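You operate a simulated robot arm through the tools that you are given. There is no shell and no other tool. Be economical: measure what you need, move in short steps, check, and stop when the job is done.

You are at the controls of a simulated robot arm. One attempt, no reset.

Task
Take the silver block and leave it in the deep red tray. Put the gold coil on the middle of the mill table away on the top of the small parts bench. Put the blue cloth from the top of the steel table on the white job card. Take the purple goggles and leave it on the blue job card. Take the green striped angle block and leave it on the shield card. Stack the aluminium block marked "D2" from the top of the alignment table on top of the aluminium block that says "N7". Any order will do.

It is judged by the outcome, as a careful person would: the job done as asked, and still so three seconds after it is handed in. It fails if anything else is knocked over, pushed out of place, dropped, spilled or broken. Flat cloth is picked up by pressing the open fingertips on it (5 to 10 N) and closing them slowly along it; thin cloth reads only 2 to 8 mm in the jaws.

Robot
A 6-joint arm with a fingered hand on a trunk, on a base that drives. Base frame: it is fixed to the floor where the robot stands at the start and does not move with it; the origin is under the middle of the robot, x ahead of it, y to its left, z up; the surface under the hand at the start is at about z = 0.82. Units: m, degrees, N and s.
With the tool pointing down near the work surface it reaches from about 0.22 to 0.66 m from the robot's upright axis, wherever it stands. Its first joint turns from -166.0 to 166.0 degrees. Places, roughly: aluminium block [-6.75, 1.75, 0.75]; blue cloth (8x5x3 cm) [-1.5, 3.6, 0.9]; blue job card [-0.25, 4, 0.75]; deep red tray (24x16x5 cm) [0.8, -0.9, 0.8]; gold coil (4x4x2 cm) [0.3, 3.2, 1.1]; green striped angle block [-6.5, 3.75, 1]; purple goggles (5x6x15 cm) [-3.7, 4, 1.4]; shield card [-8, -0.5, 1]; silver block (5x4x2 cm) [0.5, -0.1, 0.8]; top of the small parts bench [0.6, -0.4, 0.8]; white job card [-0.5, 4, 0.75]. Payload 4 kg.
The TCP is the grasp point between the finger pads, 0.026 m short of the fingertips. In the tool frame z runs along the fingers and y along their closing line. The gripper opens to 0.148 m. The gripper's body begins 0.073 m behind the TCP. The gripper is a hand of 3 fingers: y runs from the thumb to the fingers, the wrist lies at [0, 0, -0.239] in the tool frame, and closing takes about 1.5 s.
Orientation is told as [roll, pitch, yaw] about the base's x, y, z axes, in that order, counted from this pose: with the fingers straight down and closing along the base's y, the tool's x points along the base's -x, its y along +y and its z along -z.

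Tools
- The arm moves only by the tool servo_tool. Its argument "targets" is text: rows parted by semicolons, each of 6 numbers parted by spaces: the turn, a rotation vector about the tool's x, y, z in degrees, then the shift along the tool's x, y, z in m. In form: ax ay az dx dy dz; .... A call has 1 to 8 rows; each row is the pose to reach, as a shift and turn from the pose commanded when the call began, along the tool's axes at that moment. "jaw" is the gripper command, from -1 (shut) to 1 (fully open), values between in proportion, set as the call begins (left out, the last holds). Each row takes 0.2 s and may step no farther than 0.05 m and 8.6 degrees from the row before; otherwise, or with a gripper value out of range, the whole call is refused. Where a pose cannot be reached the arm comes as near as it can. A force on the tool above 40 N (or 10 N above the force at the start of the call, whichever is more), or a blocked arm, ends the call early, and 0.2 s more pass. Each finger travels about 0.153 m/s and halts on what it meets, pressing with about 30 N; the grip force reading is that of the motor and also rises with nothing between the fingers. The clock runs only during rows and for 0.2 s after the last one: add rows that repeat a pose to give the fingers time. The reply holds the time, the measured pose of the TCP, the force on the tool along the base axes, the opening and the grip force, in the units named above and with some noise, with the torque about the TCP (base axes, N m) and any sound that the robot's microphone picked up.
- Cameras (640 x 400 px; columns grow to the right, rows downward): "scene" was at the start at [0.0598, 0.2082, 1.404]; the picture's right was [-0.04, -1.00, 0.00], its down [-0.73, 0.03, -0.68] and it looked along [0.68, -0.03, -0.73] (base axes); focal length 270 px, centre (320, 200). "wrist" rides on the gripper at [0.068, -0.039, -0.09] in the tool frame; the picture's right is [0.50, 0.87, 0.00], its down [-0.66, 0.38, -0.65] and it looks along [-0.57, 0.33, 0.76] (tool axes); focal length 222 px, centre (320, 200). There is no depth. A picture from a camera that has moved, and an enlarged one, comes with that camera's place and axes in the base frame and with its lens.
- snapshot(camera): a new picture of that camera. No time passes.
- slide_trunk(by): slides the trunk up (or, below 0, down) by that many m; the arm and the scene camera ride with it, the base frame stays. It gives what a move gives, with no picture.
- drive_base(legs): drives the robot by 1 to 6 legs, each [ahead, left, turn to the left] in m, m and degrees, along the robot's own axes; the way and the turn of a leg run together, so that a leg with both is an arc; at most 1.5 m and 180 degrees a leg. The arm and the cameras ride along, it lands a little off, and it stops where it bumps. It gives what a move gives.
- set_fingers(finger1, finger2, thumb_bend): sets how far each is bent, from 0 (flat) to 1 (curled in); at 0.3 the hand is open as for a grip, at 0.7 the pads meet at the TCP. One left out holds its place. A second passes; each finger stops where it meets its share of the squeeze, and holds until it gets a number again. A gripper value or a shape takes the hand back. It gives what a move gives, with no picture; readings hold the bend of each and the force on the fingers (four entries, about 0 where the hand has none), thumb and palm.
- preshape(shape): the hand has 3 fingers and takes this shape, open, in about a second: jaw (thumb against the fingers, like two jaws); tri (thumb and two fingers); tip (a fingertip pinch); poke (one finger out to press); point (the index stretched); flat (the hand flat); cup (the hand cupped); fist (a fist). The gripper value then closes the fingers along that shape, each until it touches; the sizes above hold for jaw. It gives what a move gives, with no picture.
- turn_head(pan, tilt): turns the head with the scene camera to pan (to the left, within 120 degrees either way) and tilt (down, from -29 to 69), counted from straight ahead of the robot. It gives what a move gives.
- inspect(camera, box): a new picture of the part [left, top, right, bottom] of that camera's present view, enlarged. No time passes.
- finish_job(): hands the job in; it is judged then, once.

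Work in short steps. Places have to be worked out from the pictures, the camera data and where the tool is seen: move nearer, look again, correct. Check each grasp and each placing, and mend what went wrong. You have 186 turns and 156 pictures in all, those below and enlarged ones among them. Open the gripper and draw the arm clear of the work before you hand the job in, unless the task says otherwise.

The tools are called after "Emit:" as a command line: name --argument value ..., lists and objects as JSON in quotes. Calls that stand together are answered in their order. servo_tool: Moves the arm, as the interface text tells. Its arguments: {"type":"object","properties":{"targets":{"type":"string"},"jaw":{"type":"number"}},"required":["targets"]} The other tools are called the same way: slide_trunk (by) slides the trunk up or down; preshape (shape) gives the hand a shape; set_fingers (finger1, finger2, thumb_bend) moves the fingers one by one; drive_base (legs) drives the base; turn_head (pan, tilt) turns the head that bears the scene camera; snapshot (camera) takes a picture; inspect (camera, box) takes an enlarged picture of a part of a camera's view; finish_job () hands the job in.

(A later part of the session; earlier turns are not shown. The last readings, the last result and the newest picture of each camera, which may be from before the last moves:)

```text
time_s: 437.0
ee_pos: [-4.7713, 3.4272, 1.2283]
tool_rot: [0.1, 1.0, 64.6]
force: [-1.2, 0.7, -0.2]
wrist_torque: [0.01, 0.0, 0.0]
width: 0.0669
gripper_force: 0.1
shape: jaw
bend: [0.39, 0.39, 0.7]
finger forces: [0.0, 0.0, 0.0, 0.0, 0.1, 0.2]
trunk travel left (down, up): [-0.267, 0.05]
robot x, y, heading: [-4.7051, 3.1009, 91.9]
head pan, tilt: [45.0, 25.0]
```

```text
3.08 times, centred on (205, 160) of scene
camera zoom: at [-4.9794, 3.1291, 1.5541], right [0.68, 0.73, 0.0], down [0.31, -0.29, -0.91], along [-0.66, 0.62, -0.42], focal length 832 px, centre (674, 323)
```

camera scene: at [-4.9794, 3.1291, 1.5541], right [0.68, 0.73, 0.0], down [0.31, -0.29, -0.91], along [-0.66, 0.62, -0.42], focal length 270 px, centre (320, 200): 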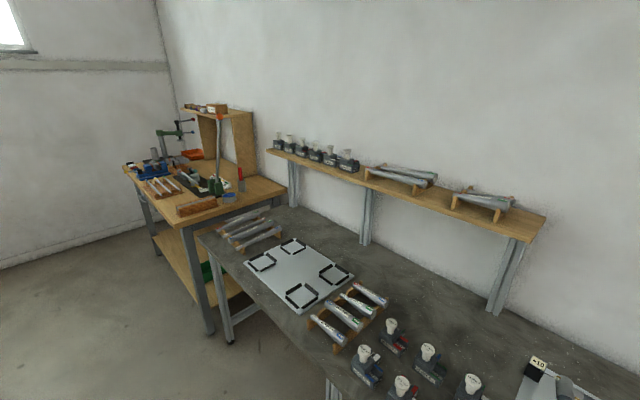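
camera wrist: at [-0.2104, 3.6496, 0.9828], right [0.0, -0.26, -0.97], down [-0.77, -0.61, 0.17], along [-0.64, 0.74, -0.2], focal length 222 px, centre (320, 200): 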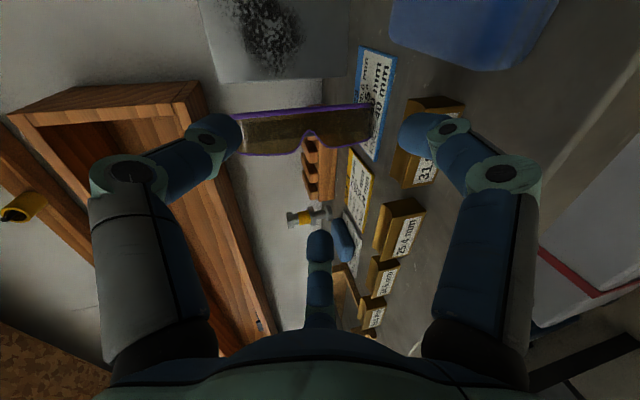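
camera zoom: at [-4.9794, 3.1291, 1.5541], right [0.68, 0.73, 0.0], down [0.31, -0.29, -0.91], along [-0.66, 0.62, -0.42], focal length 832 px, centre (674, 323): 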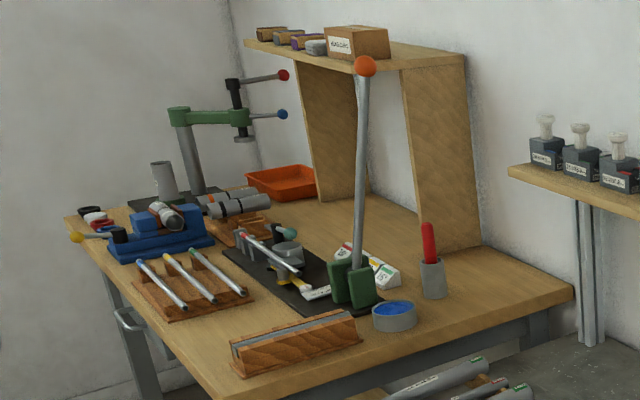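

The wedge blocks lie near (-6.47, 3.73) on the wooden bench, behind a tall lever clamp. I drive to the bench's front.

Emit:
drive_base --legs '[[0, 0, -2], [0, 1.2, 0], [0, 0.65, 0]]'

Emit:
turn_head --pan -15 --tilt 38

Emit:
snapshot --camera "scene"

```text
time_s: 454.1
ee_pos: [-6.6274, 3.4406, 1.2274]
tool_rot: [0.1, 0.9, 62.0]
force: [-0.4, -0.5, -0.3]
wrist_torque: [0.0, -0.01, -0.02]
width: 0.0667
gripper_force: 0.0
shape: jaw
bend: [0.39, 0.39, 0.7]
finger forces: [0.0, 0.0, 0.0, 0.1, 0.0, 0.1]
trunk travel left (down, up): [-0.267, 0.05]
robot x, y, heading: [-6.573, 3.1072, 89.2]
head pan, tilt: [45.0, 25.0]
```

```text
time_s: 455.4
ee_pos: [-6.6274, 3.4411, 1.2278]
tool_rot: [0.0, 1.0, 62.1]
force: [0.0, -0.3, 0.3]
wrist_torque: [-0.01, 0.0, 0.01]
width: 0.0668
gripper_force: 0.0
shape: jaw
bend: [0.39, 0.39, 0.7]
finger forces: [0.0, 0.0, 0.1, 0.2, 0.1, 0.0]
trunk travel left (down, up): [-0.267, 0.05]
robot x, y, heading: [-6.5714, 3.1071, 89.4]
head pan, tilt: [-15.0, 38.0]
```

```text
38 pictures are left
camera scene: at [-6.7598, 3.1676, 1.5338], right [0.96, -0.27, 0.0], down [-0.16, -0.59, -0.79], along [0.21, 0.76, -0.62], focal length 270 px, centre (320, 200)
```

scene: 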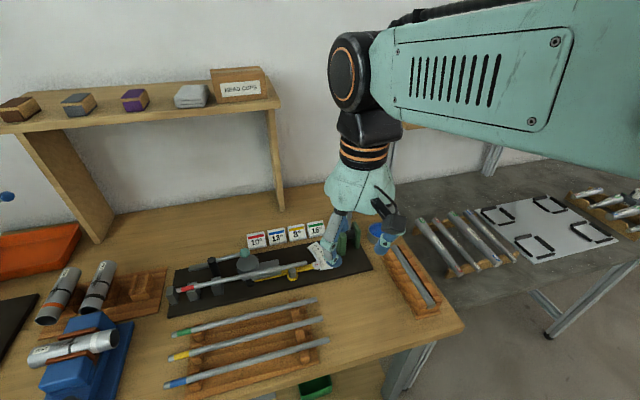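

Emit:
inspect --camera "scene" --box '[200, 190, 400, 310]'

Emit:
snapshot --camera "wrist"

```text
3.20 times, centred on (300, 250) of scene
camera zoom: at [-6.7598, 3.1676, 1.5338], right [0.96, -0.27, 0.0], down [-0.16, -0.59, -0.79], along [0.21, 0.76, -0.62], focal length 866 px, centre (384, 40)
```

zoom: 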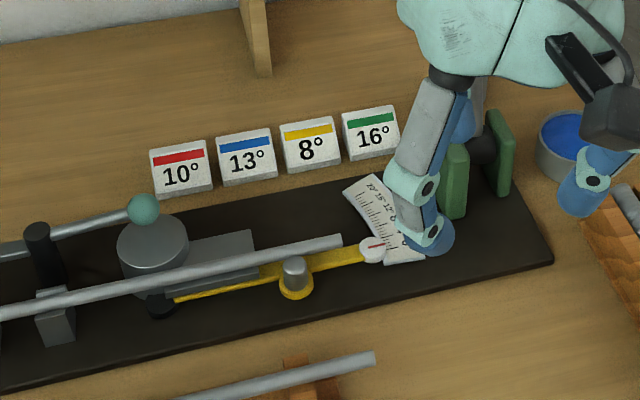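

```text
36 pictures are left
camera wrist: at [-6.6226, 3.3654, 1.3192], right [-1.0, -0.04, 0.01], down [-0.02, 0.77, 0.64], along [-0.03, 0.64, -0.77], focal length 222 px, centre (320, 200)
```

wrist: 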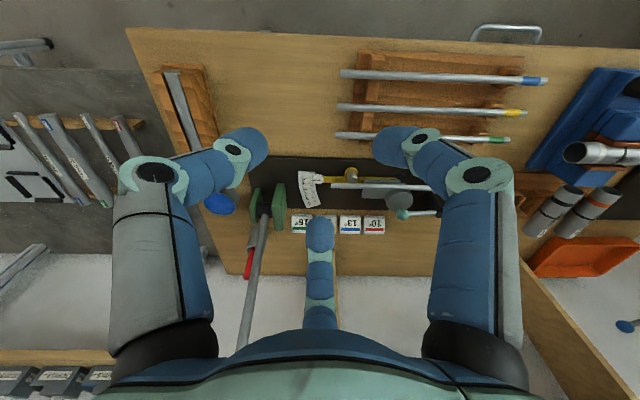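

The green-striped 16° block is at ≈(-6.593, 3.80), tightly beside the yellow 8° one, with the lever at x≈-6.51. I zoom in on its shape.

Emit:
inspect --camera "scene" --box '[280, 210, 360, 260]'

Emit:
inspect --camera "wrist" --box '[230, 170, 400, 276]'

```text
8.00 times, centred on (320, 235) of scene
camera zoom: at [-6.7598, 3.1676, 1.5338], right [0.96, -0.27, 0.0], down [-0.16, -0.59, -0.79], along [0.21, 0.76, -0.62], focal length 2164 px, centre (320, -80)
```

zoom: 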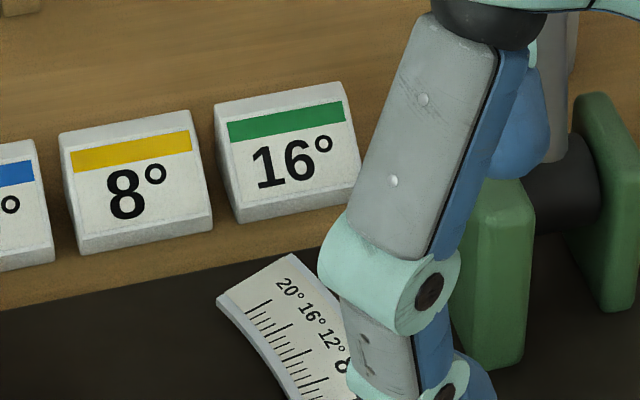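

```text
3.76 times, centred on (315, 223) of wrist
camera zoom: at [-6.6226, 3.3654, 1.3192], right [-1.0, -0.04, 0.01], down [-0.02, 0.77, 0.64], along [-0.03, 0.64, -0.77], focal length 836 px, centre (339, 113)
```

zoom: 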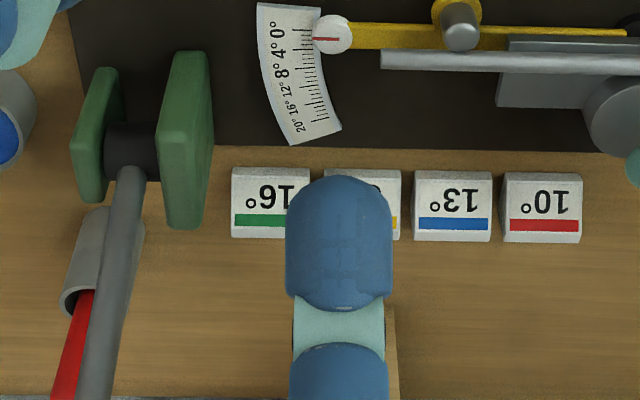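

The block is a low wedge (≈5.4×4.6 cm, 1.3–2.6 cm high), with 9 mm to the 8° block. I'll grip with one finger at its +x side and two at its front/back faces near the left end (yaw 90). First I shift the base left a bit so the forearm clears the lever.

Emit:
drive_base --legs '[[0, 0.13, 0], [0.05, 0, 0.6]]'

Emit:
servo_tool --targets "0 -0.3 -7 0 0 -0.02;0 -0.6 -14 0 0 -0.04;0 -0.9 -21 0 0 -0.05;0 -0.9 -27.5 0 0 -0.05" --jaw 0

```text
time_s: 457.7
ee_pos: [-6.7595, 3.4911, 1.2276]
tool_rot: [0.1, 1.1, 62.7]
force: [0.3, 0.5, 0.5]
wrist_torque: [-0.04, -0.02, 0.06]
width: 0.0671
gripper_force: 0.0
shape: jaw
bend: [0.39, 0.39, 0.7]
finger forces: [0.0, 0.1, 0.1, 0.0, 0.0, 0.1]
trunk travel left (down, up): [-0.267, 0.05]
robot x, y, heading: [-6.701, 3.1588, 90.0]
head pan, tilt: [-15.0, 38.0]
```

```text
time_s: 458.7
ee_pos: [-6.7579, 3.4927, 1.2782]
tool_rot: [0.4, 0.0, 90.3]
force: [0.0, 1.1, -0.4]
wrist_torque: [-0.01, -0.03, -0.03]
width: 0.0736
gripper_force: 0.1
shape: jaw
bend: [0.36, 0.36, 0.7]
finger forces: [0.0, 0.1, 0.0, 0.1, 0.1, 0.0]
trunk travel left (down, up): [-0.267, 0.05]
robot x, y, heading: [-6.7006, 3.1586, 89.9]
head pan, tilt: [-15.0, 38.0]
```

Yaw set. I move over in an arc: down a little, then forward at x≈-6.66, staying clear of the lever.

Emit:
servo_tool --targets "0 0 0 0 0 0.045;0 0 0 0 0 0.09;0 0 0 -0.04 -0.013 0.11;0 0 0 -0.08 -0.026 0.13;0 0 0 -0.12 -0.039 0.15;0 0 0 -0.16 -0.052 0.17;0 0 0 -0.2 -0.065 0.19;0 0 0 -0.24 -0.078 0.21"

Emit:
servo_tool --targets "0 0 0 -0.03 -0.01 0.02;0 0 0 -0.062 -0.02 0.04"

Emit:
snapshot --camera "wrist"

```text
time_s: 460.5
ee_pos: [-6.6834, 3.7349, 1.067]
tool_rot: [0.4, 0.2, 90.1]
force: [0.3, -0.2, -0.1]
wrist_torque: [-0.04, 0.0, 0.01]
width: 0.0737
gripper_force: 0.0
shape: jaw
bend: [0.36, 0.36, 0.7]
finger forces: [0.0, 0.0, 0.0, 0.0, 0.0, 0.0]
trunk travel left (down, up): [-0.267, 0.05]
robot x, y, heading: [-6.7026, 3.1573, 90.1]
head pan, tilt: [-15.0, 38.0]
```

```text
time_s: 461.1
ee_pos: [-6.6631, 3.7951, 1.0282]
tool_rot: [0.4, -0.1, 90.1]
force: [-0.2, 0.1, -0.1]
wrist_torque: [-0.01, 0.03, -0.02]
width: 0.0737
gripper_force: 0.0
shape: jaw
bend: [0.36, 0.36, 0.7]
finger forces: [0.0, 0.0, 0.0, 0.1, 0.1, 0.0]
trunk travel left (down, up): [-0.267, 0.05]
robot x, y, heading: [-6.7012, 3.1579, 90.0]
head pan, tilt: [-15.0, 38.0]
```

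```text
33 pictures are left
camera wrist: at [-6.6231, 3.7293, 1.1172], right [-0.86, -0.5, 0.0], down [-0.38, 0.65, 0.66], along [-0.33, 0.57, -0.75], focal length 222 px, centre (320, 200)
```

wrist: 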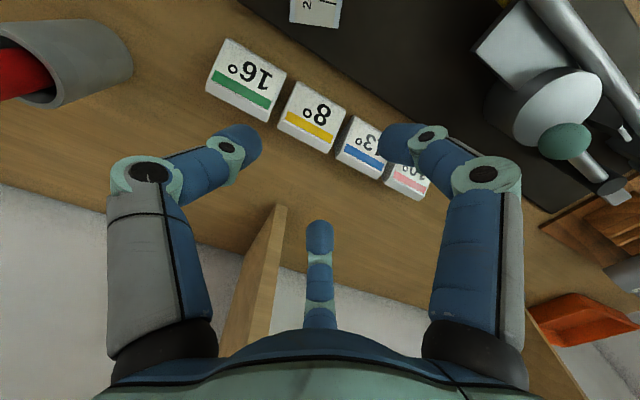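

16° block refined to (-6.593, 3.803). I shift right over it and look again.

Emit:
servo_tool --targets "0 0 0 -0.004 -0.035 0.01;0 0 0 -0.008 -0.07 0.02;0 0 0 -0.008 -0.07 0.04"

Emit:
snapshot --camera "wrist"

Emit:
inspect --camera "scene" --box '[280, 120, 480, 260]'

```text
time_s: 461.9
ee_pos: [-6.5941, 3.803, 0.9876]
tool_rot: [0.3, -0.1, 90.1]
force: [-0.1, -0.4, -0.7]
wrist_torque: [-0.04, -0.02, -0.01]
width: 0.0736
gripper_force: 0.1
shape: jaw
bend: [0.36, 0.36, 0.7]
finger forces: [0.1, 0.0, 0.0, 0.1, 0.0, 0.0]
trunk travel left (down, up): [-0.267, 0.05]
robot x, y, heading: [-6.7018, 3.1586, 89.8]
head pan, tilt: [-15.0, 38.0]
```

```text
32 pictures are left
camera wrist: at [-6.5531, 3.7363, 1.0772], right [-0.86, -0.5, 0.0], down [-0.38, 0.65, 0.66], along [-0.33, 0.57, -0.75], focal length 222 px, centre (320, 200)
```

wrist: 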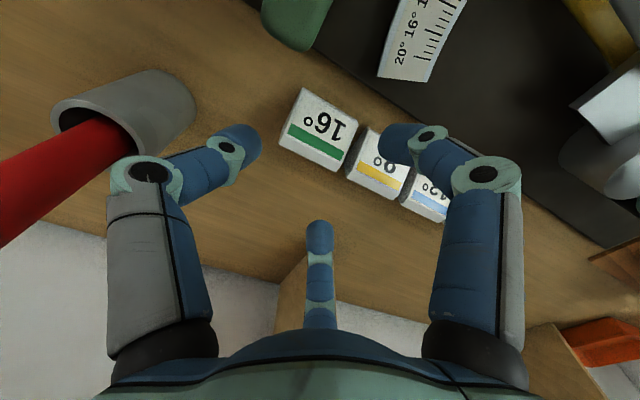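

```text
2.86 times, centred on (380, 190) of scene
camera zoom: at [-6.8897, 3.2165, 1.5337], right [0.97, -0.26, 0.0], down [-0.16, -0.59, -0.79], along [0.21, 0.76, -0.62], focal length 773 px, centre (149, 229)
```

zoom: 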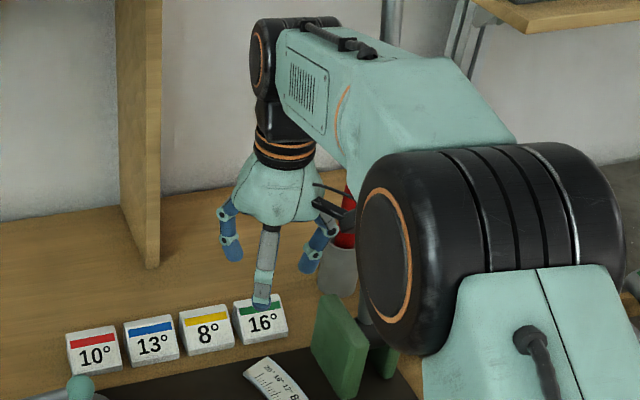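

The wrist camera would come within ~1 cm of the lever and green post here. I back off left and up, and try the equivalent roll (yaw -30) that puts the camera on the open left side.

Emit:
servo_tool --targets "0 0 0 0 0.03 -0.03;0 0 0 0 0.066 -0.06;0 0 8.5 0 0.066 -0.06;0 0 17 0 0.066 -0.06;0 0 25.5 0 0.066 -0.06;0 0 34 0 0.066 -0.06;0 0 42.5 0 0.066 -0.06;0 0 51 0 0.066 -0.06"

Emit:
servo_tool --targets "0 0 8.6 0 0 0;0 0 17.2 0 0 0;0 0 25.8 0 0 0;0 0 34.4 0 0 0;0 0 43 0 0 0;0 0 51.6 0 0 0;0 0 60.2 0 0 0;0 0 68.8 0 0 0"

```text
time_s: 463.7
ee_pos: [-6.6555, 3.8011, 1.0471]
tool_rot: [0.2, 0.5, 38.9]
force: [-0.9, 0.8, -0.3]
wrist_torque: [0.02, 0.0, 0.02]
width: 0.0737
gripper_force: 0.1
shape: jaw
bend: [0.36, 0.36, 0.7]
finger forces: [0.0, 0.0, 0.0, 0.0, 0.0, 0.0]
trunk travel left (down, up): [-0.267, 0.05]
robot x, y, heading: [-6.6994, 3.1583, 89.8]
head pan, tilt: [-15.0, 38.0]
```

```text
time_s: 465.5
ee_pos: [-6.6568, 3.801, 1.0479]
tool_rot: [-0.2, 0.4, -29.9]
force: [-0.1, 0.5, 0.3]
wrist_torque: [0.02, -0.01, -0.01]
width: 0.0738
gripper_force: 0.0
shape: jaw
bend: [0.36, 0.36, 0.7]
finger forces: [0.0, 0.0, 0.0, 0.0, 0.0, 0.0]
trunk travel left (down, up): [-0.267, 0.05]
robot x, y, heading: [-6.6979, 3.1601, 89.7]
head pan, tilt: [-15.0, 38.0]
```

Reached. Now over the block with this roll.

Emit:
servo_tool --targets "0 0 0 -0.0272 0.0168 0.01;0 0 0 -0.0544 0.0337 0.03;0 0 0 -0.0544 0.0337 0.06"

Emit:
snapshot --camera "wrist"

```text
time_s: 466.3
ee_pos: [-6.5955, 3.8027, 0.9866]
tool_rot: [-0.1, 0.4, -29.7]
force: [-0.4, 1.5, 0.7]
wrist_torque: [0.0, -0.02, 0.0]
width: 0.0737
gripper_force: 0.1
shape: jaw
bend: [0.36, 0.36, 0.7]
finger forces: [0.0, 0.0, 0.1, 0.0, 0.0, 0.1]
trunk travel left (down, up): [-0.267, 0.05]
robot x, y, heading: [-6.7026, 3.1573, 90.0]
head pan, tilt: [-15.0, 38.0]
```

```text
30 pictures are left
camera wrist: at [-6.6712, 3.8052, 1.0772], right [-0.01, 1.0, 0.0], down [0.76, 0.0, 0.65], along [0.65, 0.0, -0.76], focal length 222 px, centre (320, 200)
```

wrist: 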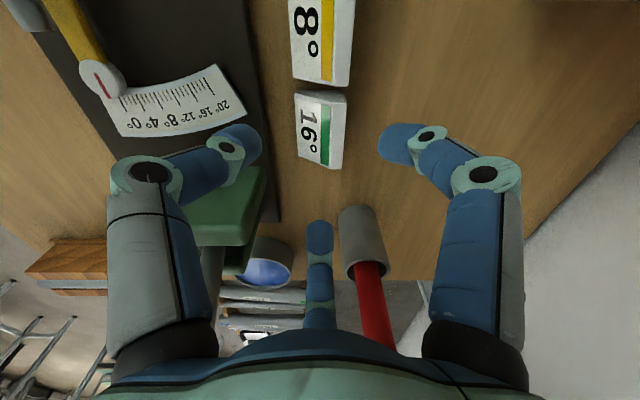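

Centred: block x -6.625…-6.562, y 3.784…3.827. I descend 6 cm.

Emit:
servo_tool --targets "0 0 0 -0.0005 0.0025 0.02;0 0 0 -0.0005 0.0025 0.04;0 0 0 -0.0005 0.0025 0.055;0 0 0 -0.0005 0.0025 0.062"

Emit:
snapshot --camera "wrist"

```text
time_s: 467.3
ee_pos: [-6.5934, 3.8048, 0.9264]
tool_rot: [-0.2, 0.3, -29.8]
force: [0.4, -0.6, -0.4]
wrist_torque: [-0.01, 0.0, 0.01]
width: 0.0739
gripper_force: 0.0
shape: jaw
bend: [0.36, 0.36, 0.7]
finger forces: [0.0, 0.0, 0.0, 0.0, 0.0, 0.1]
trunk travel left (down, up): [-0.267, 0.05]
robot x, y, heading: [-6.701, 3.1571, 90.1]
head pan, tilt: [-15.0, 38.0]
```

```text
29 pictures are left
camera wrist: at [-6.6698, 3.8064, 1.0159], right [-0.01, 1.0, 0.0], down [0.76, 0.0, 0.65], along [0.65, 0.0, -0.76], focal length 222 px, centre (320, 200)
```

wrist: 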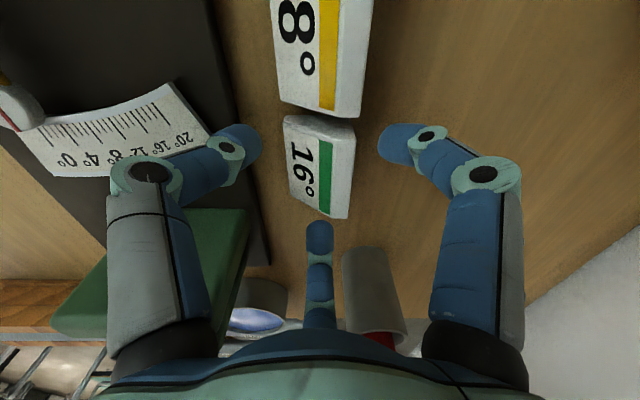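

Good straddle. I descend gently a further ~11 mm, watching force.

Emit:
servo_tool --targets "0 0 0 0 0 0.004;0 0 0 0 0 0.008;0 0 0 0 0 0.011;0 0 0 0 0 0.011"

```text
time_s: 468.3
ee_pos: [-6.5926, 3.8053, 0.9133]
tool_rot: [-0.1, 0.4, -29.8]
force: [0.3, 0.2, 0.2]
wrist_torque: [0.01, -0.01, 0.02]
width: 0.0739
gripper_force: 0.1
shape: jaw
bend: [0.36, 0.36, 0.7]
finger forces: [0.1, 0.1, 0.1, 0.0, 0.1, 0.0]
trunk travel left (down, up): [-0.267, 0.05]
robot x, y, heading: [-6.6993, 3.1597, 90.0]
head pan, tilt: [-15.0, 38.0]
```

Emit:
servo_tool --targets "0 0 0 0 0 0.003;0 0 0 0 0 0.006;0 0 0 0 0 0.006"

```text
time_s: 469.1
ee_pos: [-6.5925, 3.8042, 0.9082]
tool_rot: [-0.3, 0.3, -29.8]
force: [-0.8, 0.0, 0.2]
wrist_torque: [0.02, -0.01, 0.02]
width: 0.0737
gripper_force: 0.1
shape: jaw
bend: [0.36, 0.36, 0.7]
finger forces: [0.0, 0.0, 0.0, 0.0, 0.1, 0.0]
trunk travel left (down, up): [-0.267, 0.05]
robot x, y, heading: [-6.6999, 3.1582, 90.0]
head pan, tilt: [-15.0, 38.0]
```

Emit:
servo_tool --targets "0 0 0 0 0 0.003;0 0 0 0 0 0.006;0 0 0 0 0 0.009;0 0 0 0 0 0.009"

Emit:
snapshot --camera "wrist"

```text
time_s: 470.0
ee_pos: [-6.5924, 3.8066, 0.9059]
tool_rot: [0.6, 0.5, -29.8]
force: [1.3, -3.3, 21.3]
wrist_torque: [-0.47, -0.08, 0.1]
width: 0.0755
gripper_force: 0.0
shape: jaw
bend: [0.36, 0.35, 0.7]
finger forces: [2.1, 8.2, 0.0, 0.0, 10.4, 0.0]
trunk travel left (down, up): [-0.267, 0.05]
robot x, y, heading: [-6.7013, 3.1594, 90.0]
head pan, tilt: [-15.0, 38.0]
stopped in row 4: the force on the tool passed its limit at 42 N (the readings are from after the stop); the commanded pose is now the measured one
```

```text
28 pictures are left
camera wrist: at [-6.6697, 3.8073, 0.9968], right [-0.01, 1.0, 0.01], down [0.76, 0.0, 0.65], along [0.65, 0.01, -0.76], focal length 222 px, centre (320, 200)
```

wrist: 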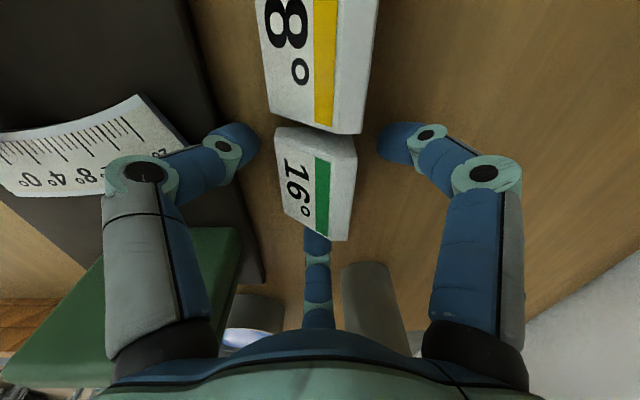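

Bench contact at TCP 0.905. I back off 4 mm, shift 4 mm right, and close.

Emit:
servo_tool --targets "-0.6 -0.5 0 -0.0035 0.001 -0.004;-0.6 -0.5 0 -0.0035 0.001 -0.005"

Emit:
servo_tool --targets "0 0 0 0 0 0;0 0 0 0 0 0;0 0 0 0 0 0;0 0 0 0 0 0;0 0 0 0 0 0;0 0 0 0 0 0" --jaw -1

Emit:
snapshot --camera "wrist"

```text
time_s: 470.6
ee_pos: [-6.5896, 3.8058, 0.9067]
tool_rot: [0.8, -0.2, -29.7]
force: [-0.6, -0.6, 1.7]
wrist_torque: [-0.06, 0.06, -0.05]
width: 0.0746
gripper_force: 0.0
shape: jaw
bend: [0.36, 0.36, 0.7]
finger forces: [0.3, 0.0, 0.1, 0.0, 1.9, 0.0]
trunk travel left (down, up): [-0.267, 0.05]
robot x, y, heading: [-6.7017, 3.1563, 89.9]
head pan, tilt: [-15.0, 38.0]
```

```text
time_s: 472.0
ee_pos: [-6.5891, 3.806, 0.909]
tool_rot: [0.7, -0.1, -29.7]
force: [-0.1, -0.6, 0.2]
wrist_torque: [0.02, -0.04, -0.04]
width: 0.0387
gripper_force: 29.8
shape: jaw
bend: [0.78, 0.75, 0.71]
finger forces: [22.6, 25.3, 0.0, 0.0, 23.6, 0.1]
trunk travel left (down, up): [-0.267, 0.05]
robot x, y, heading: [-6.7028, 3.1584, 90.1]
head pan, tilt: [-15.0, 38.0]
```

```text
27 pictures are left
camera wrist: at [-6.6674, 3.8066, 0.9975], right [-0.01, 1.0, 0.01], down [0.75, 0.0, 0.66], along [0.66, 0.01, -0.75], focal length 222 px, centre (320, 200)
```

wrist: 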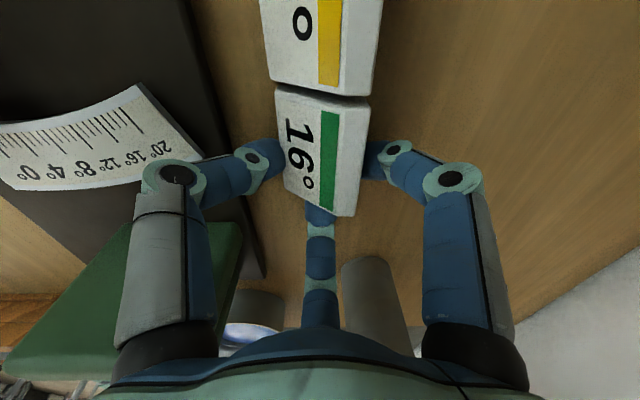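

Gripped (23/25/24 N), though closing nudged it against the 8° block. I lift, then check the 8° block's position.

Emit:
servo_tool --targets "0 0 0 0 0 -0.01;0 0 0 0 0 -0.03;0 0 0 0 0 -0.06;0 0 0 0.01 -0.006 -0.09;0 0 0 0.03 -0.018 -0.11;0 0 0 0.06 -0.036 -0.12"

Emit:
snapshot --camera "wrist"

Emit:
inspect --camera "scene" --box '[330, 190, 430, 270]'

```text
time_s: 473.4
ee_pos: [-6.6633, 3.8021, 1.0292]
tool_rot: [0.8, -0.1, -29.7]
force: [0.4, -0.2, 0.7]
wrist_torque: [0.0, 0.0, -0.02]
width: 0.0386
gripper_force: 30.3
shape: jaw
bend: [0.78, 0.75, 0.71]
finger forces: [22.6, 25.2, 0.0, 0.0, 23.6, 0.0]
trunk travel left (down, up): [-0.267, 0.05]
robot x, y, heading: [-6.6992, 3.1559, 90.1]
head pan, tilt: [-15.0, 38.0]
```

```text
26 pictures are left
camera wrist: at [-6.7406, 3.8026, 1.1175], right [-0.01, 1.0, 0.01], down [0.75, 0.0, 0.66], along [0.66, 0.01, -0.75], focal length 222 px, centre (320, 200)
```

wrist: 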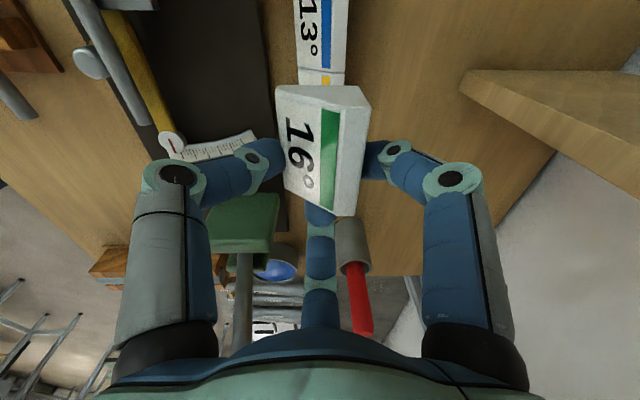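

```text
5.00 times, centred on (380, 230) of scene
camera zoom: at [-6.8903, 3.2162, 1.5336], right [0.97, -0.26, 0.0], down [-0.16, -0.59, -0.79], along [0.21, 0.76, -0.62], focal length 1353 px, centre (20, 50)
```

zoom: 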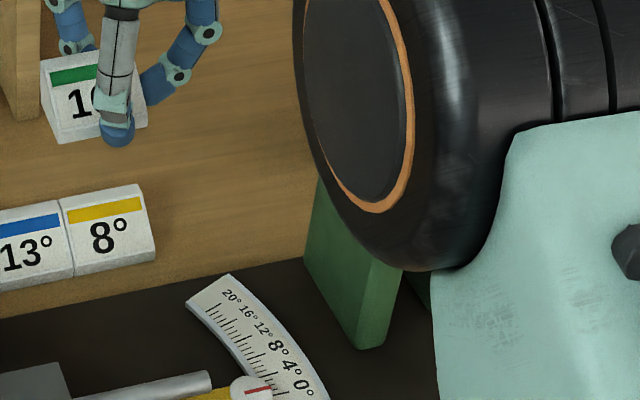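

The 8° block slid about 1 cm and now touches the 13° block. I check whether the other ones moved.

Emit:
inspect --camera "scene" --box '[260, 200, 380, 275]'

```text
5.33 times, centred on (320, 238) of scene
camera zoom: at [-6.8903, 3.2162, 1.5336], right [0.97, -0.26, 0.0], down [-0.16, -0.59, -0.79], along [0.21, 0.76, -0.62], focal length 1443 px, centre (320, 0)
```

zoom: 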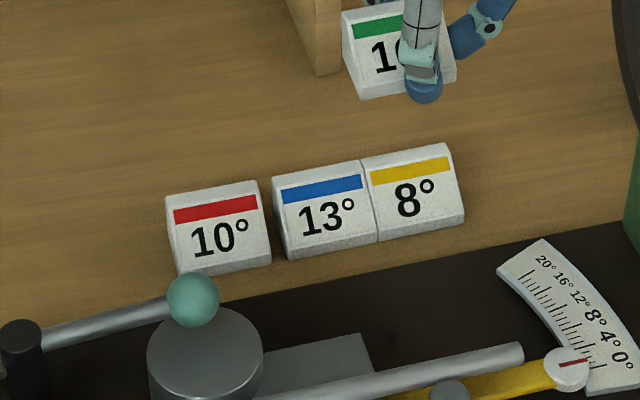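

Only the 8° block shifted (~9 mm, still in its row); 13° and 10° are in place. I retract with the 16° block.

Emit:
servo_tool --targets "0 0 0 -0.012 -0.026 -0.035;0 0 0 -0.028 -0.062 -0.06;0 0 0 -0.045 -0.098 -0.08;0 0 0 -0.062 -0.135 -0.1;0 0 0 -0.079 -0.172 -0.12;0 0 0 -0.096 -0.21 -0.14;0 0 0 -0.113 -0.247 -0.16;0 0 0 -0.129 -0.283 -0.18"

Emit:
turn_head --pan 110 --tilt 20

Emit:
snapshot --camera "scene"

```text
time_s: 475.2
ee_pos: [-6.6911, 3.4889, 1.2045]
tool_rot: [0.9, 0.0, -29.8]
force: [0.5, -0.7, 0.2]
wrist_torque: [0.01, -0.02, 0.01]
width: 0.0385
gripper_force: 29.8
shape: jaw
bend: [0.78, 0.75, 0.71]
finger forces: [22.7, 24.9, 0.0, 0.0, 23.6, 0.0]
trunk travel left (down, up): [-0.267, 0.05]
robot x, y, heading: [-6.6985, 3.1603, 90.2]
head pan, tilt: [-15.0, 38.0]
```

```text
time_s: 477.2
ee_pos: [-6.6905, 3.493, 1.2038]
tool_rot: [0.8, -0.2, -29.6]
force: [0.8, -1.0, -0.9]
wrist_torque: [-0.01, -0.01, -0.04]
width: 0.0386
gripper_force: 30.1
shape: jaw
bend: [0.78, 0.75, 0.71]
finger forces: [22.7, 25.0, 0.0, 0.1, 23.6, 0.1]
trunk travel left (down, up): [-0.267, 0.05]
robot x, y, heading: [-6.6991, 3.1596, 89.8]
head pan, tilt: [110.0, 20.0]
```

```text
23 pictures are left
camera scene: at [-6.9994, 3.1014, 1.5622], right [-0.34, 0.94, 0.0], down [0.32, 0.12, -0.94], along [-0.88, -0.32, -0.34], focal length 270 px, centre (320, 200)
```

scene: 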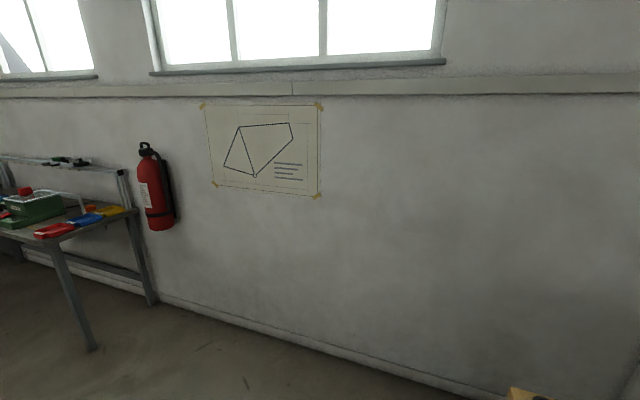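

I back off a little and turn to face west so I can see the alignment table and the west side.

Emit:
drive_base --legs '[[-0.3, 0, 0], [0, 0, 90]]'

Emit:
turn_head --pan 75 --tilt 25

Emit:
snapshot --camera "scene"

```text
time_s: 483.1
ee_pos: [-7.033, 2.8795, 1.2048]
tool_rot: [0.8, -0.1, 58.9]
force: [1.0, -0.7, 0.7]
wrist_torque: [-0.02, 0.04, -0.04]
width: 0.0383
gripper_force: 29.5
shape: jaw
bend: [0.78, 0.75, 0.71]
finger forces: [22.6, 25.1, 0.0, 0.0, 23.4, 0.1]
trunk travel left (down, up): [-0.267, 0.05]
robot x, y, heading: [-6.7012, 2.8622, 178.5]
head pan, tilt: [110.0, 20.0]
```

```text
time_s: 484.1
ee_pos: [-7.0328, 2.8779, 1.2045]
tool_rot: [0.8, -0.1, 59.1]
force: [-0.5, -0.5, -1.2]
wrist_torque: [0.02, -0.02, 0.0]
width: 0.038
gripper_force: 29.7
shape: jaw
bend: [0.78, 0.75, 0.71]
finger forces: [22.6, 25.0, 0.0, 0.1, 23.3, 0.0]
trunk travel left (down, up): [-0.267, 0.05]
robot x, y, heading: [-6.7032, 2.8612, 178.5]
head pan, tilt: [75.0, 25.0]
```

```text
22 pictures are left
camera scene: at [-6.7067, 2.5635, 1.5541], right [-0.96, 0.28, 0.0], down [0.12, 0.41, -0.91], along [-0.26, -0.87, -0.42], focal length 270 px, centre (320, 200)
```

scene: 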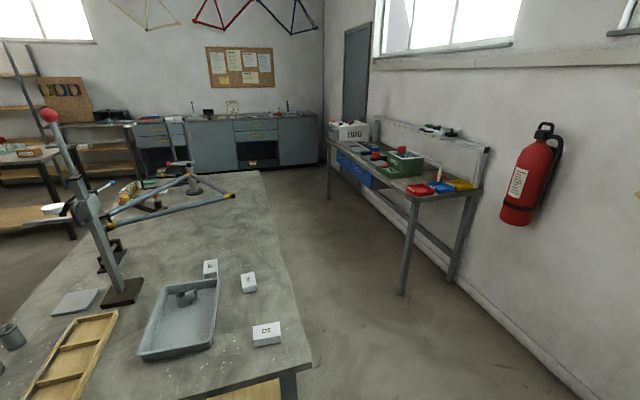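

I can see the alignment table with D2 right here, and the west table. I zoom for the shield card and the labels.

Emit:
inspect --camera "scene" --box '[310, 105, 500, 225]'

Emit:
inspect --camera "scene" --box '[130, 240, 310, 360]'

```text
3.33 times, centred on (405, 165) of scene
camera zoom: at [-6.7067, 2.5635, 1.5541], right [-0.96, 0.28, 0.0], down [0.12, 0.41, -0.91], along [-0.26, -0.87, -0.42], focal length 902 px, centre (37, 317)
```

zoom: 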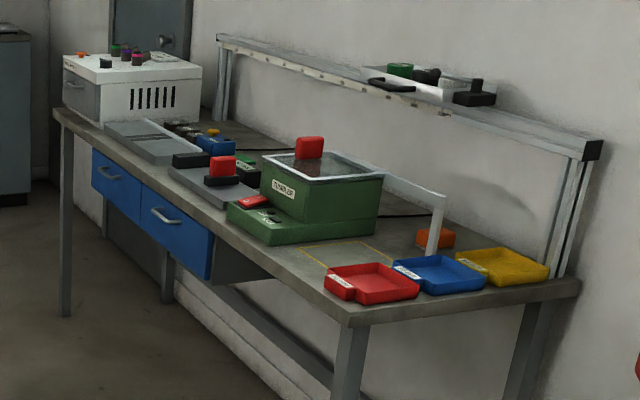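

```text
3.33 times, centred on (220, 300) of scene
camera zoom: at [-6.7067, 2.5635, 1.5541], right [-0.96, 0.28, 0.0], down [0.12, 0.41, -0.91], along [-0.26, -0.87, -0.42], focal length 902 px, centre (653, -133)
```

zoom: 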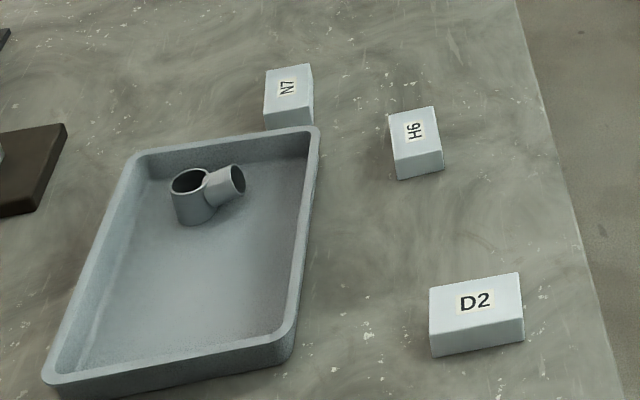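

The shield card seems to be on top of the white box at the far end of the west table (≈(-8.0,-0.3), z≈1.05). I raise the hand and strafe down the aisle at x≈-7.2.

Emit:
servo_tool --targets "0 0 0 0 0 -0.04;0 0 0 0 0 -0.08"

Emit:
drive_base --legs '[[0.5, 0, 1.5], [0, 1.4, 0]]'

```text
time_s: 484.7
ee_pos: [-7.0339, 2.878, 1.2852]
tool_rot: [0.8, -0.1, 59.0]
force: [-0.5, 0.0, -1.5]
wrist_torque: [0.04, -0.01, 0.02]
width: 0.0381
gripper_force: 29.6
shape: jaw
bend: [0.78, 0.75, 0.71]
finger forces: [22.5, 24.8, 0.0, 0.1, 23.3, 0.0]
trunk travel left (down, up): [-0.267, 0.05]
robot x, y, heading: [-6.7044, 2.8612, 178.7]
head pan, tilt: [75.0, 25.0]
```

```text
time_s: 499.9
ee_pos: [-7.5482, 1.4571, 1.2846]
tool_rot: [0.9, -0.1, 59.3]
force: [0.2, 0.2, -0.9]
wrist_torque: [0.03, 0.03, 0.01]
width: 0.0384
gripper_force: 30.0
shape: jaw
bend: [0.78, 0.75, 0.71]
finger forces: [22.5, 24.7, 0.0, 0.1, 23.3, 0.0]
trunk travel left (down, up): [-0.267, 0.05]
robot x, y, heading: [-7.2136, 1.4442, 178.7]
head pan, tilt: [75.0, 25.0]
```

Emit:
drive_base --legs '[[0, 0, 1.3], [0, 1.3, 0]]'

Emit:
turn_head --pan 20 --tilt 35

Emit:
snapshot --camera "scene"

```text
time_s: 511.8
ee_pos: [-7.547, 0.1561, 1.2846]
tool_rot: [0.8, -0.1, 60.4]
force: [0.2, 0.1, -0.2]
wrist_torque: [0.04, 0.0, 0.0]
width: 0.038
gripper_force: 30.2
shape: jaw
bend: [0.78, 0.75, 0.71]
finger forces: [22.5, 24.8, 0.0, 0.0, 23.3, 0.0]
trunk travel left (down, up): [-0.267, 0.05]
robot x, y, heading: [-7.2181, 0.1509, 180.4]
head pan, tilt: [75.0, 25.0]
```

```text
time_s: 513.0
ee_pos: [-7.5484, 0.1569, 1.2839]
tool_rot: [0.9, -0.1, 60.3]
force: [0.4, 0.1, -0.7]
wrist_torque: [0.01, -0.01, -0.02]
width: 0.038
gripper_force: 29.9
shape: jaw
bend: [0.78, 0.75, 0.71]
finger forces: [22.4, 24.8, 0.0, 0.0, 23.3, 0.0]
trunk travel left (down, up): [-0.267, 0.05]
robot x, y, heading: [-7.216, 0.1458, 179.8]
head pan, tilt: [20.0, 35.0]
```

```text
19 pictures are left
camera scene: at [-7.272, -0.0907, 1.5383], right [-0.34, 0.94, 0.0], down [0.54, 0.2, -0.82], along [-0.77, -0.28, -0.57], focal length 270 px, centre (320, 200)
```

scene: 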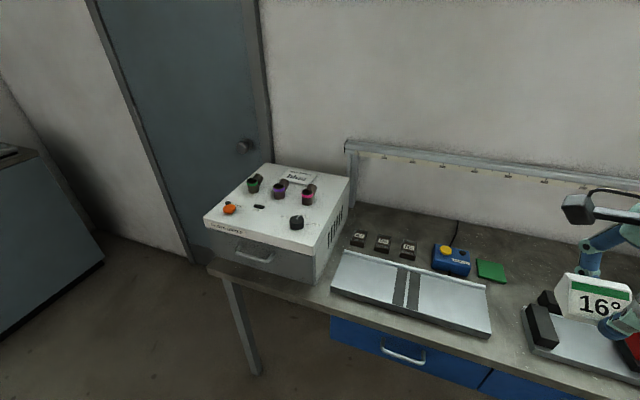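

Emit:
inspect --camera "scene" --box '[190, 150, 370, 260]'

```text
3.56 times, centred on (280, 205) of scene
camera zoom: at [-7.272, -0.0907, 1.5383], right [-0.34, 0.94, 0.0], down [0.54, 0.2, -0.82], along [-0.77, -0.28, -0.57], focal length 962 px, centre (462, 182)
```

zoom: 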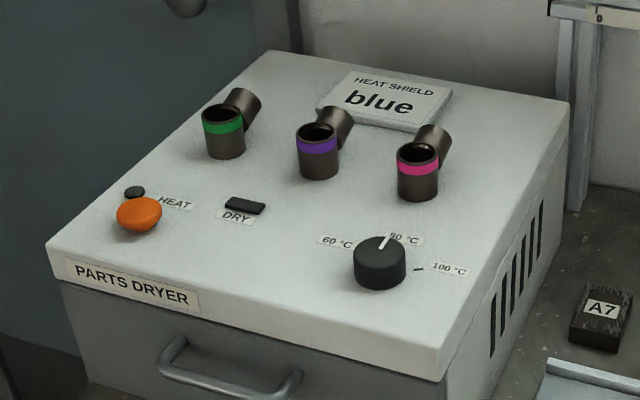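

The "HEAT SHIELD blue" card lies on the dryer top at x -8.097…-8.010, y -0.52…-0.40, z≈1.043, behind three cups. I position the base in front.

Emit:
drive_base --legs '[[0, 0.56, 0], [0.23, 0, 0]]'

Emit:
slide_trunk --by 0.045

```text
time_s: 519.8
ee_pos: [-7.7723, -0.4068, 1.2845]
tool_rot: [0.8, -0.2, 61.0]
force: [0.8, 0.9, -0.9]
wrist_torque: [0.03, 0.0, 0.01]
width: 0.038
gripper_force: 30.0
shape: jaw
bend: [0.78, 0.75, 0.71]
finger forces: [22.5, 24.7, 0.0, 0.1, 23.2, 0.1]
trunk travel left (down, up): [-0.267, 0.05]
robot x, y, heading: [-7.4376, -0.4133, -179.5]
head pan, tilt: [20.0, 35.0]
```

```text
time_s: 520.6
ee_pos: [-7.772, -0.4084, 1.3293]
tool_rot: [0.9, -0.1, 61.0]
force: [0.6, -0.5, -0.2]
wrist_torque: [0.03, 0.02, 0.0]
width: 0.0379
gripper_force: 29.8
shape: jaw
bend: [0.78, 0.75, 0.71]
finger forces: [22.5, 24.7, 0.0, 0.1, 23.3, 0.0]
trunk travel left (down, up): [-0.312, 0.005]
robot x, y, heading: [-7.4389, -0.4179, -179.4]
head pan, tilt: [20.0, 35.0]
```

Emit:
servo_tool --targets "0.2 0 0.2 0.0273 0.0321 0.01;0.4 0 0.4 0.0547 0.0642 0.02;0.6 0 0.6 0.082 0.0963 0.035;0.8 0.1 0.8 0.1093 0.1285 0.05;0.9 0.1 1 0.1367 0.1606 0.07;0.9 0.1 1 0.164 0.1927 0.09;0.9 0.1 1 0.164 0.1927 0.12"

Emit:
snapshot --camera "wrist"

Emit:
inspect --camera "scene" --box '[300, 120, 520, 270]'

```text
time_s: 522.2
ee_pos: [-8.0204, -0.458, 1.2099]
tool_rot: [0.0, 0.0, 60.0]
force: [0.1, -0.1, 0.4]
wrist_torque: [0.04, 0.03, 0.0]
width: 0.0379
gripper_force: 30.1
shape: jaw
bend: [0.78, 0.75, 0.71]
finger forces: [22.5, 24.5, 0.0, 0.0, 23.2, 0.0]
trunk travel left (down, up): [-0.312, 0.005]
robot x, y, heading: [-7.4352, -0.4114, -179.4]
head pan, tilt: [20.0, 35.0]
```

```text
17 pictures are left
camera wrist: at [-8.0214, -0.5332, 1.3007], right [-1.0, 0.0, 0.0], down [0.0, 0.76, 0.65], along [0.0, 0.65, -0.76], focal length 222 px, centre (320, 200)
```

wrist: 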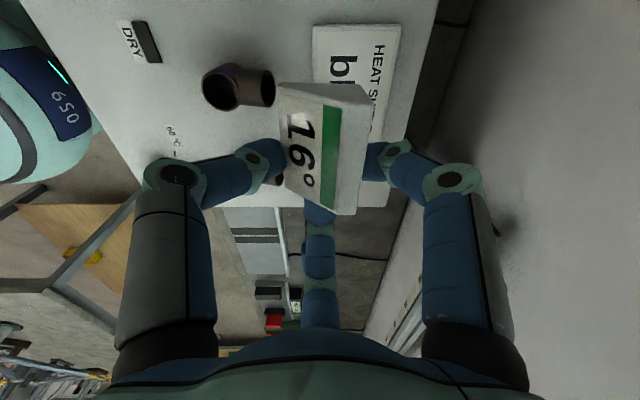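

```text
2.67 times, centred on (410, 195) of scene
camera zoom: at [-7.4895, -0.6517, 1.5859], right [-0.35, 0.94, 0.0], down [0.54, 0.2, -0.82], along [-0.77, -0.29, -0.57], focal length 722 px, centre (80, 213)
```

zoom: 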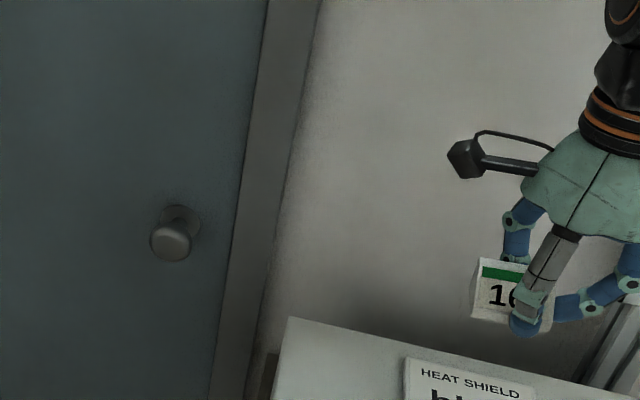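

The block is ~(-0.002,-0.023) from TCP; target block centre (-8.06, -0.48) on the card. I move back 4 cm and lower to just above.

Emit:
servo_tool --targets "0 0 0 0.0095 0.0175 0.01;0 0 0 0.019 0.035 0.03;0 0 0 0.019 0.035 0.07;0 0 0 0.019 0.035 0.1;0 0 0 0.019 0.035 0.12"

Emit:
snapshot --camera "wrist"

```text
time_s: 523.4
ee_pos: [-8.0619, -0.4567, 1.0923]
tool_rot: [0.0, 0.1, 60.0]
force: [0.8, -0.7, -0.3]
wrist_torque: [0.01, 0.05, -0.01]
width: 0.0376
gripper_force: 30.1
shape: jaw
bend: [0.78, 0.75, 0.71]
finger forces: [22.5, 24.4, 0.0, 0.1, 23.2, 0.0]
trunk travel left (down, up): [-0.312, 0.005]
robot x, y, heading: [-7.4397, -0.4134, -179.2]
head pan, tilt: [20.0, 35.0]
```

```text
15 pictures are left
camera wrist: at [-8.0614, -0.5326, 1.183], right [-1.0, 0.0, 0.0], down [0.0, 0.76, 0.65], along [0.0, 0.65, -0.76], focal length 222 px, centre (320, 200)
```

wrist: 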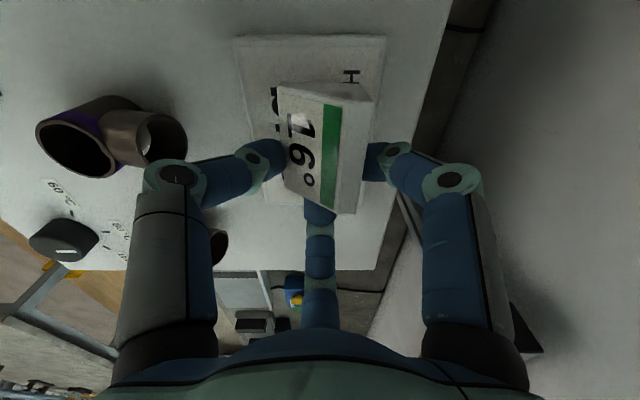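

Block is above the card and clear of the cups. I lower to contact.

Emit:
servo_tool --targets "0 0 0 0 0 0.006;0 0 0 0 0 0.012;0 0 0 0 0 0.015;0 0 0 0 0 0.017"

```text
time_s: 524.4
ee_pos: [-8.061, -0.4569, 1.0745]
tool_rot: [-0.2, 0.0, 60.0]
force: [0.6, 0.7, 0.3]
wrist_torque: [-0.02, 0.02, 0.02]
width: 0.0378
gripper_force: 29.7
shape: jaw
bend: [0.78, 0.75, 0.71]
finger forces: [22.4, 24.3, 0.1, 0.0, 23.2, 0.0]
trunk travel left (down, up): [-0.312, 0.005]
robot x, y, heading: [-7.4384, -0.4115, -179.4]
head pan, tilt: [20.0, 35.0]
```

Emit:
servo_tool --targets "0 0 0 0 0 0.002;0 0 0 0 0 0.004;0 0 0 0 0 0.006;0 0 0 0 0 0.006"

```text
time_s: 525.4
ee_pos: [-8.0617, -0.4563, 1.0696]
tool_rot: [-0.1, 0.0, 59.9]
force: [0.9, 0.1, -0.4]
wrist_torque: [-0.02, 0.03, -0.03]
width: 0.0377
gripper_force: 29.3
shape: jaw
bend: [0.78, 0.75, 0.71]
finger forces: [22.4, 24.3, 0.0, 0.0, 23.2, 0.1]
trunk travel left (down, up): [-0.312, 0.005]
robot x, y, heading: [-7.4356, -0.4147, -179.5]
head pan, tilt: [20.0, 35.0]
```

Emit:
servo_tool --targets "0 0 0 0 0 0.002;0 0 0 0 0 0.004;0 0 0 0 0 0.006;0 0 0 0 0 0.008;0 0 0 0 0 0.008"

```text
time_s: 526.6
ee_pos: [-8.059, -0.4564, 1.0644]
tool_rot: [0.4, 0.3, 60.0]
force: [-2.1, -3.9, 37.5]
wrist_torque: [-0.63, -0.39, -0.15]
width: 0.0387
gripper_force: 29.6
shape: jaw
bend: [0.78, 0.75, 0.71]
finger forces: [28.8, 29.2, 0.0, 0.0, 51.5, 0.0]
trunk travel left (down, up): [-0.312, 0.005]
robot x, y, heading: [-7.4421, -0.4114, -179.3]
head pan, tilt: [20.0, 35.0]
```

Firm contact. I lift 4 mm to unload, and open slightly.

Emit:
servo_tool --targets "0 0 0 0 0 -0.003;0 0 0 0 0 -0.003;0 0 0 0 0 -0.003;0 0 0 0 0 -0.003;0 0 0 0 0 -0.003" --jaw -0.12

Emit:
servo_tool --targets "0 0 0 0 0 -0.02;0 0 0 0 0 -0.05;0 0 0 0 0 -0.09;0 0 0 0 0 -0.13"

Emit:
snapshot --camera "wrist"

```text
time_s: 527.8
ee_pos: [-8.0596, -0.4547, 1.0652]
tool_rot: [0.0, 0.1, 60.1]
force: [-0.6, 3.0, 23.1]
wrist_torque: [0.08, -0.06, 0.01]
width: 0.059
gripper_force: 0.2
shape: jaw
bend: [0.8, 0.8, 0.73]
finger forces: [6.5, 7.1, 0.1, 0.1, 9.0, 0.1]
trunk travel left (down, up): [-0.312, 0.005]
robot x, y, heading: [-7.4394, -0.4109, -179.4]
head pan, tilt: [20.0, 35.0]
```

```text
time_s: 528.8
ee_pos: [-8.0612, -0.4557, 1.195]
tool_rot: [-0.1, 0.0, 60.0]
force: [0.0, -0.3, -0.1]
wrist_torque: [0.0, -0.01, 0.01]
width: 0.0645
gripper_force: 0.0
shape: jaw
bend: [0.39, 0.39, 0.7]
finger forces: [0.1, 0.0, 0.0, 0.0, 0.0, 0.0]
trunk travel left (down, up): [-0.312, 0.005]
robot x, y, heading: [-7.4416, -0.4121, -179.2]
head pan, tilt: [20.0, 35.0]
```

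```text
14 pictures are left
camera wrist: at [-8.06, -0.5312, 1.2848], right [-1.0, 0.0, 0.0], down [0.0, 0.76, 0.65], along [0.0, 0.65, -0.76], focal length 222 px, centre (320, 200)
```

wrist: 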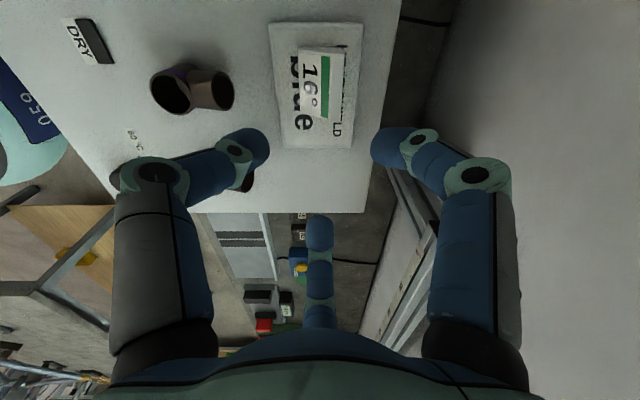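

The green-striped block is on the shield card. I retract the arm first.

Emit:
servo_tool --targets "0 0 0 -0.01 -0.012 -0.03;0 0 0 -0.036 -0.045 -0.05;0 0 0 -0.063 -0.078 -0.065;0 0 0 -0.09 -0.111 -0.08;0 0 0 -0.117 -0.145 -0.09;0 0 0 -0.144 -0.178 -0.1;0 0 0 -0.17 -0.211 -0.1;0 0 0 -0.184 -0.2286 -0.1"

```text
time_s: 530.6
ee_pos: [-7.7711, -0.4108, 1.2939]
tool_rot: [0.0, 0.1, 60.0]
force: [-0.6, -0.2, -0.1]
wrist_torque: [0.01, 0.01, 0.01]
width: 0.0647
gripper_force: 0.0
shape: jaw
bend: [0.39, 0.39, 0.7]
finger forces: [0.0, 0.1, 0.0, 0.0, 0.0, 0.1]
trunk travel left (down, up): [-0.312, 0.005]
robot x, y, heading: [-7.4408, -0.4131, -179.5]
head pan, tilt: [20.0, 35.0]
```

Now back out and drive north along the aisle, then turn to face the alignment table.

Emit:
drive_base --legs '[[-0.23, 0, -0.5], [0, -1.1, 0], [0, -1.15, 0]]'

Emit:
drive_base --legs '[[0, 0, 180]]'

Emit:
turn_head --pan -10 --tilt 45

Emit:
snapshot --camera "scene"

```text
time_s: 551.9
ee_pos: [-7.5107, 1.8537, 1.2932]
tool_rot: [-0.2, 0.0, 58.1]
force: [0.1, -0.3, 0.3]
wrist_torque: [0.01, -0.03, 0.02]
width: 0.0646
gripper_force: 0.1
shape: jaw
bend: [0.39, 0.39, 0.7]
finger forces: [0.0, 0.0, 0.0, 0.0, 0.0, 0.1]
trunk travel left (down, up): [-0.312, 0.005]
robot x, y, heading: [-7.178, 1.8393, 178.7]
head pan, tilt: [20.0, 35.0]
```

```text
time_s: 559.6
ee_pos: [-6.847, 1.8263, 1.2928]
tool_rot: [-0.1, 0.0, -122.2]
force: [0.1, -0.2, 0.8]
wrist_torque: [0.01, 0.02, 0.04]
width: 0.0649
gripper_force: 0.1
shape: jaw
bend: [0.39, 0.39, 0.7]
finger forces: [0.0, 0.0, 0.0, 0.0, 0.1, 0.0]
trunk travel left (down, up): [-0.312, 0.005]
robot x, y, heading: [-7.1767, 1.8413, -1.5]
head pan, tilt: [20.0, 35.0]
```

```text
time_s: 560.5
ee_pos: [-6.849, 1.8266, 1.2932]
tool_rot: [-0.1, 0.0, -122.2]
force: [-0.2, -0.7, 0.0]
wrist_torque: [0.01, 0.0, 0.02]
width: 0.0647
gripper_force: 0.1
shape: jaw
bend: [0.39, 0.39, 0.7]
finger forces: [0.0, 0.0, 0.0, 0.0, 0.0, 0.0]
trunk travel left (down, up): [-0.312, 0.005]
robot x, y, heading: [-7.1813, 1.8459, -1.5]
head pan, tilt: [-10.0, 45.0]
```

```text
13 pictures are left
camera scene: at [-7.1264, 2.0367, 1.5711], right [-0.2, -0.98, 0.0], down [-0.69, 0.14, -0.71], along [0.69, -0.14, -0.71], focal length 270 px, centre (320, 200)
```

scene: 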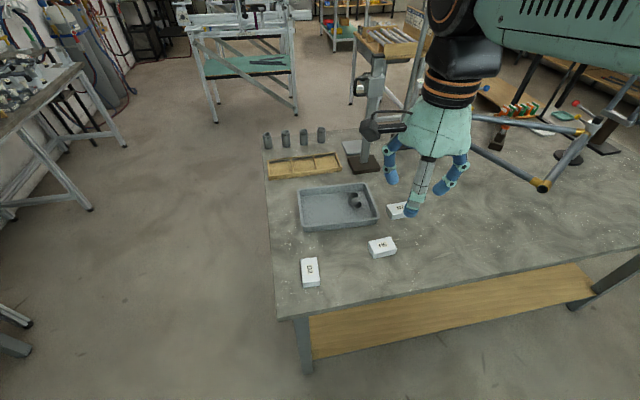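

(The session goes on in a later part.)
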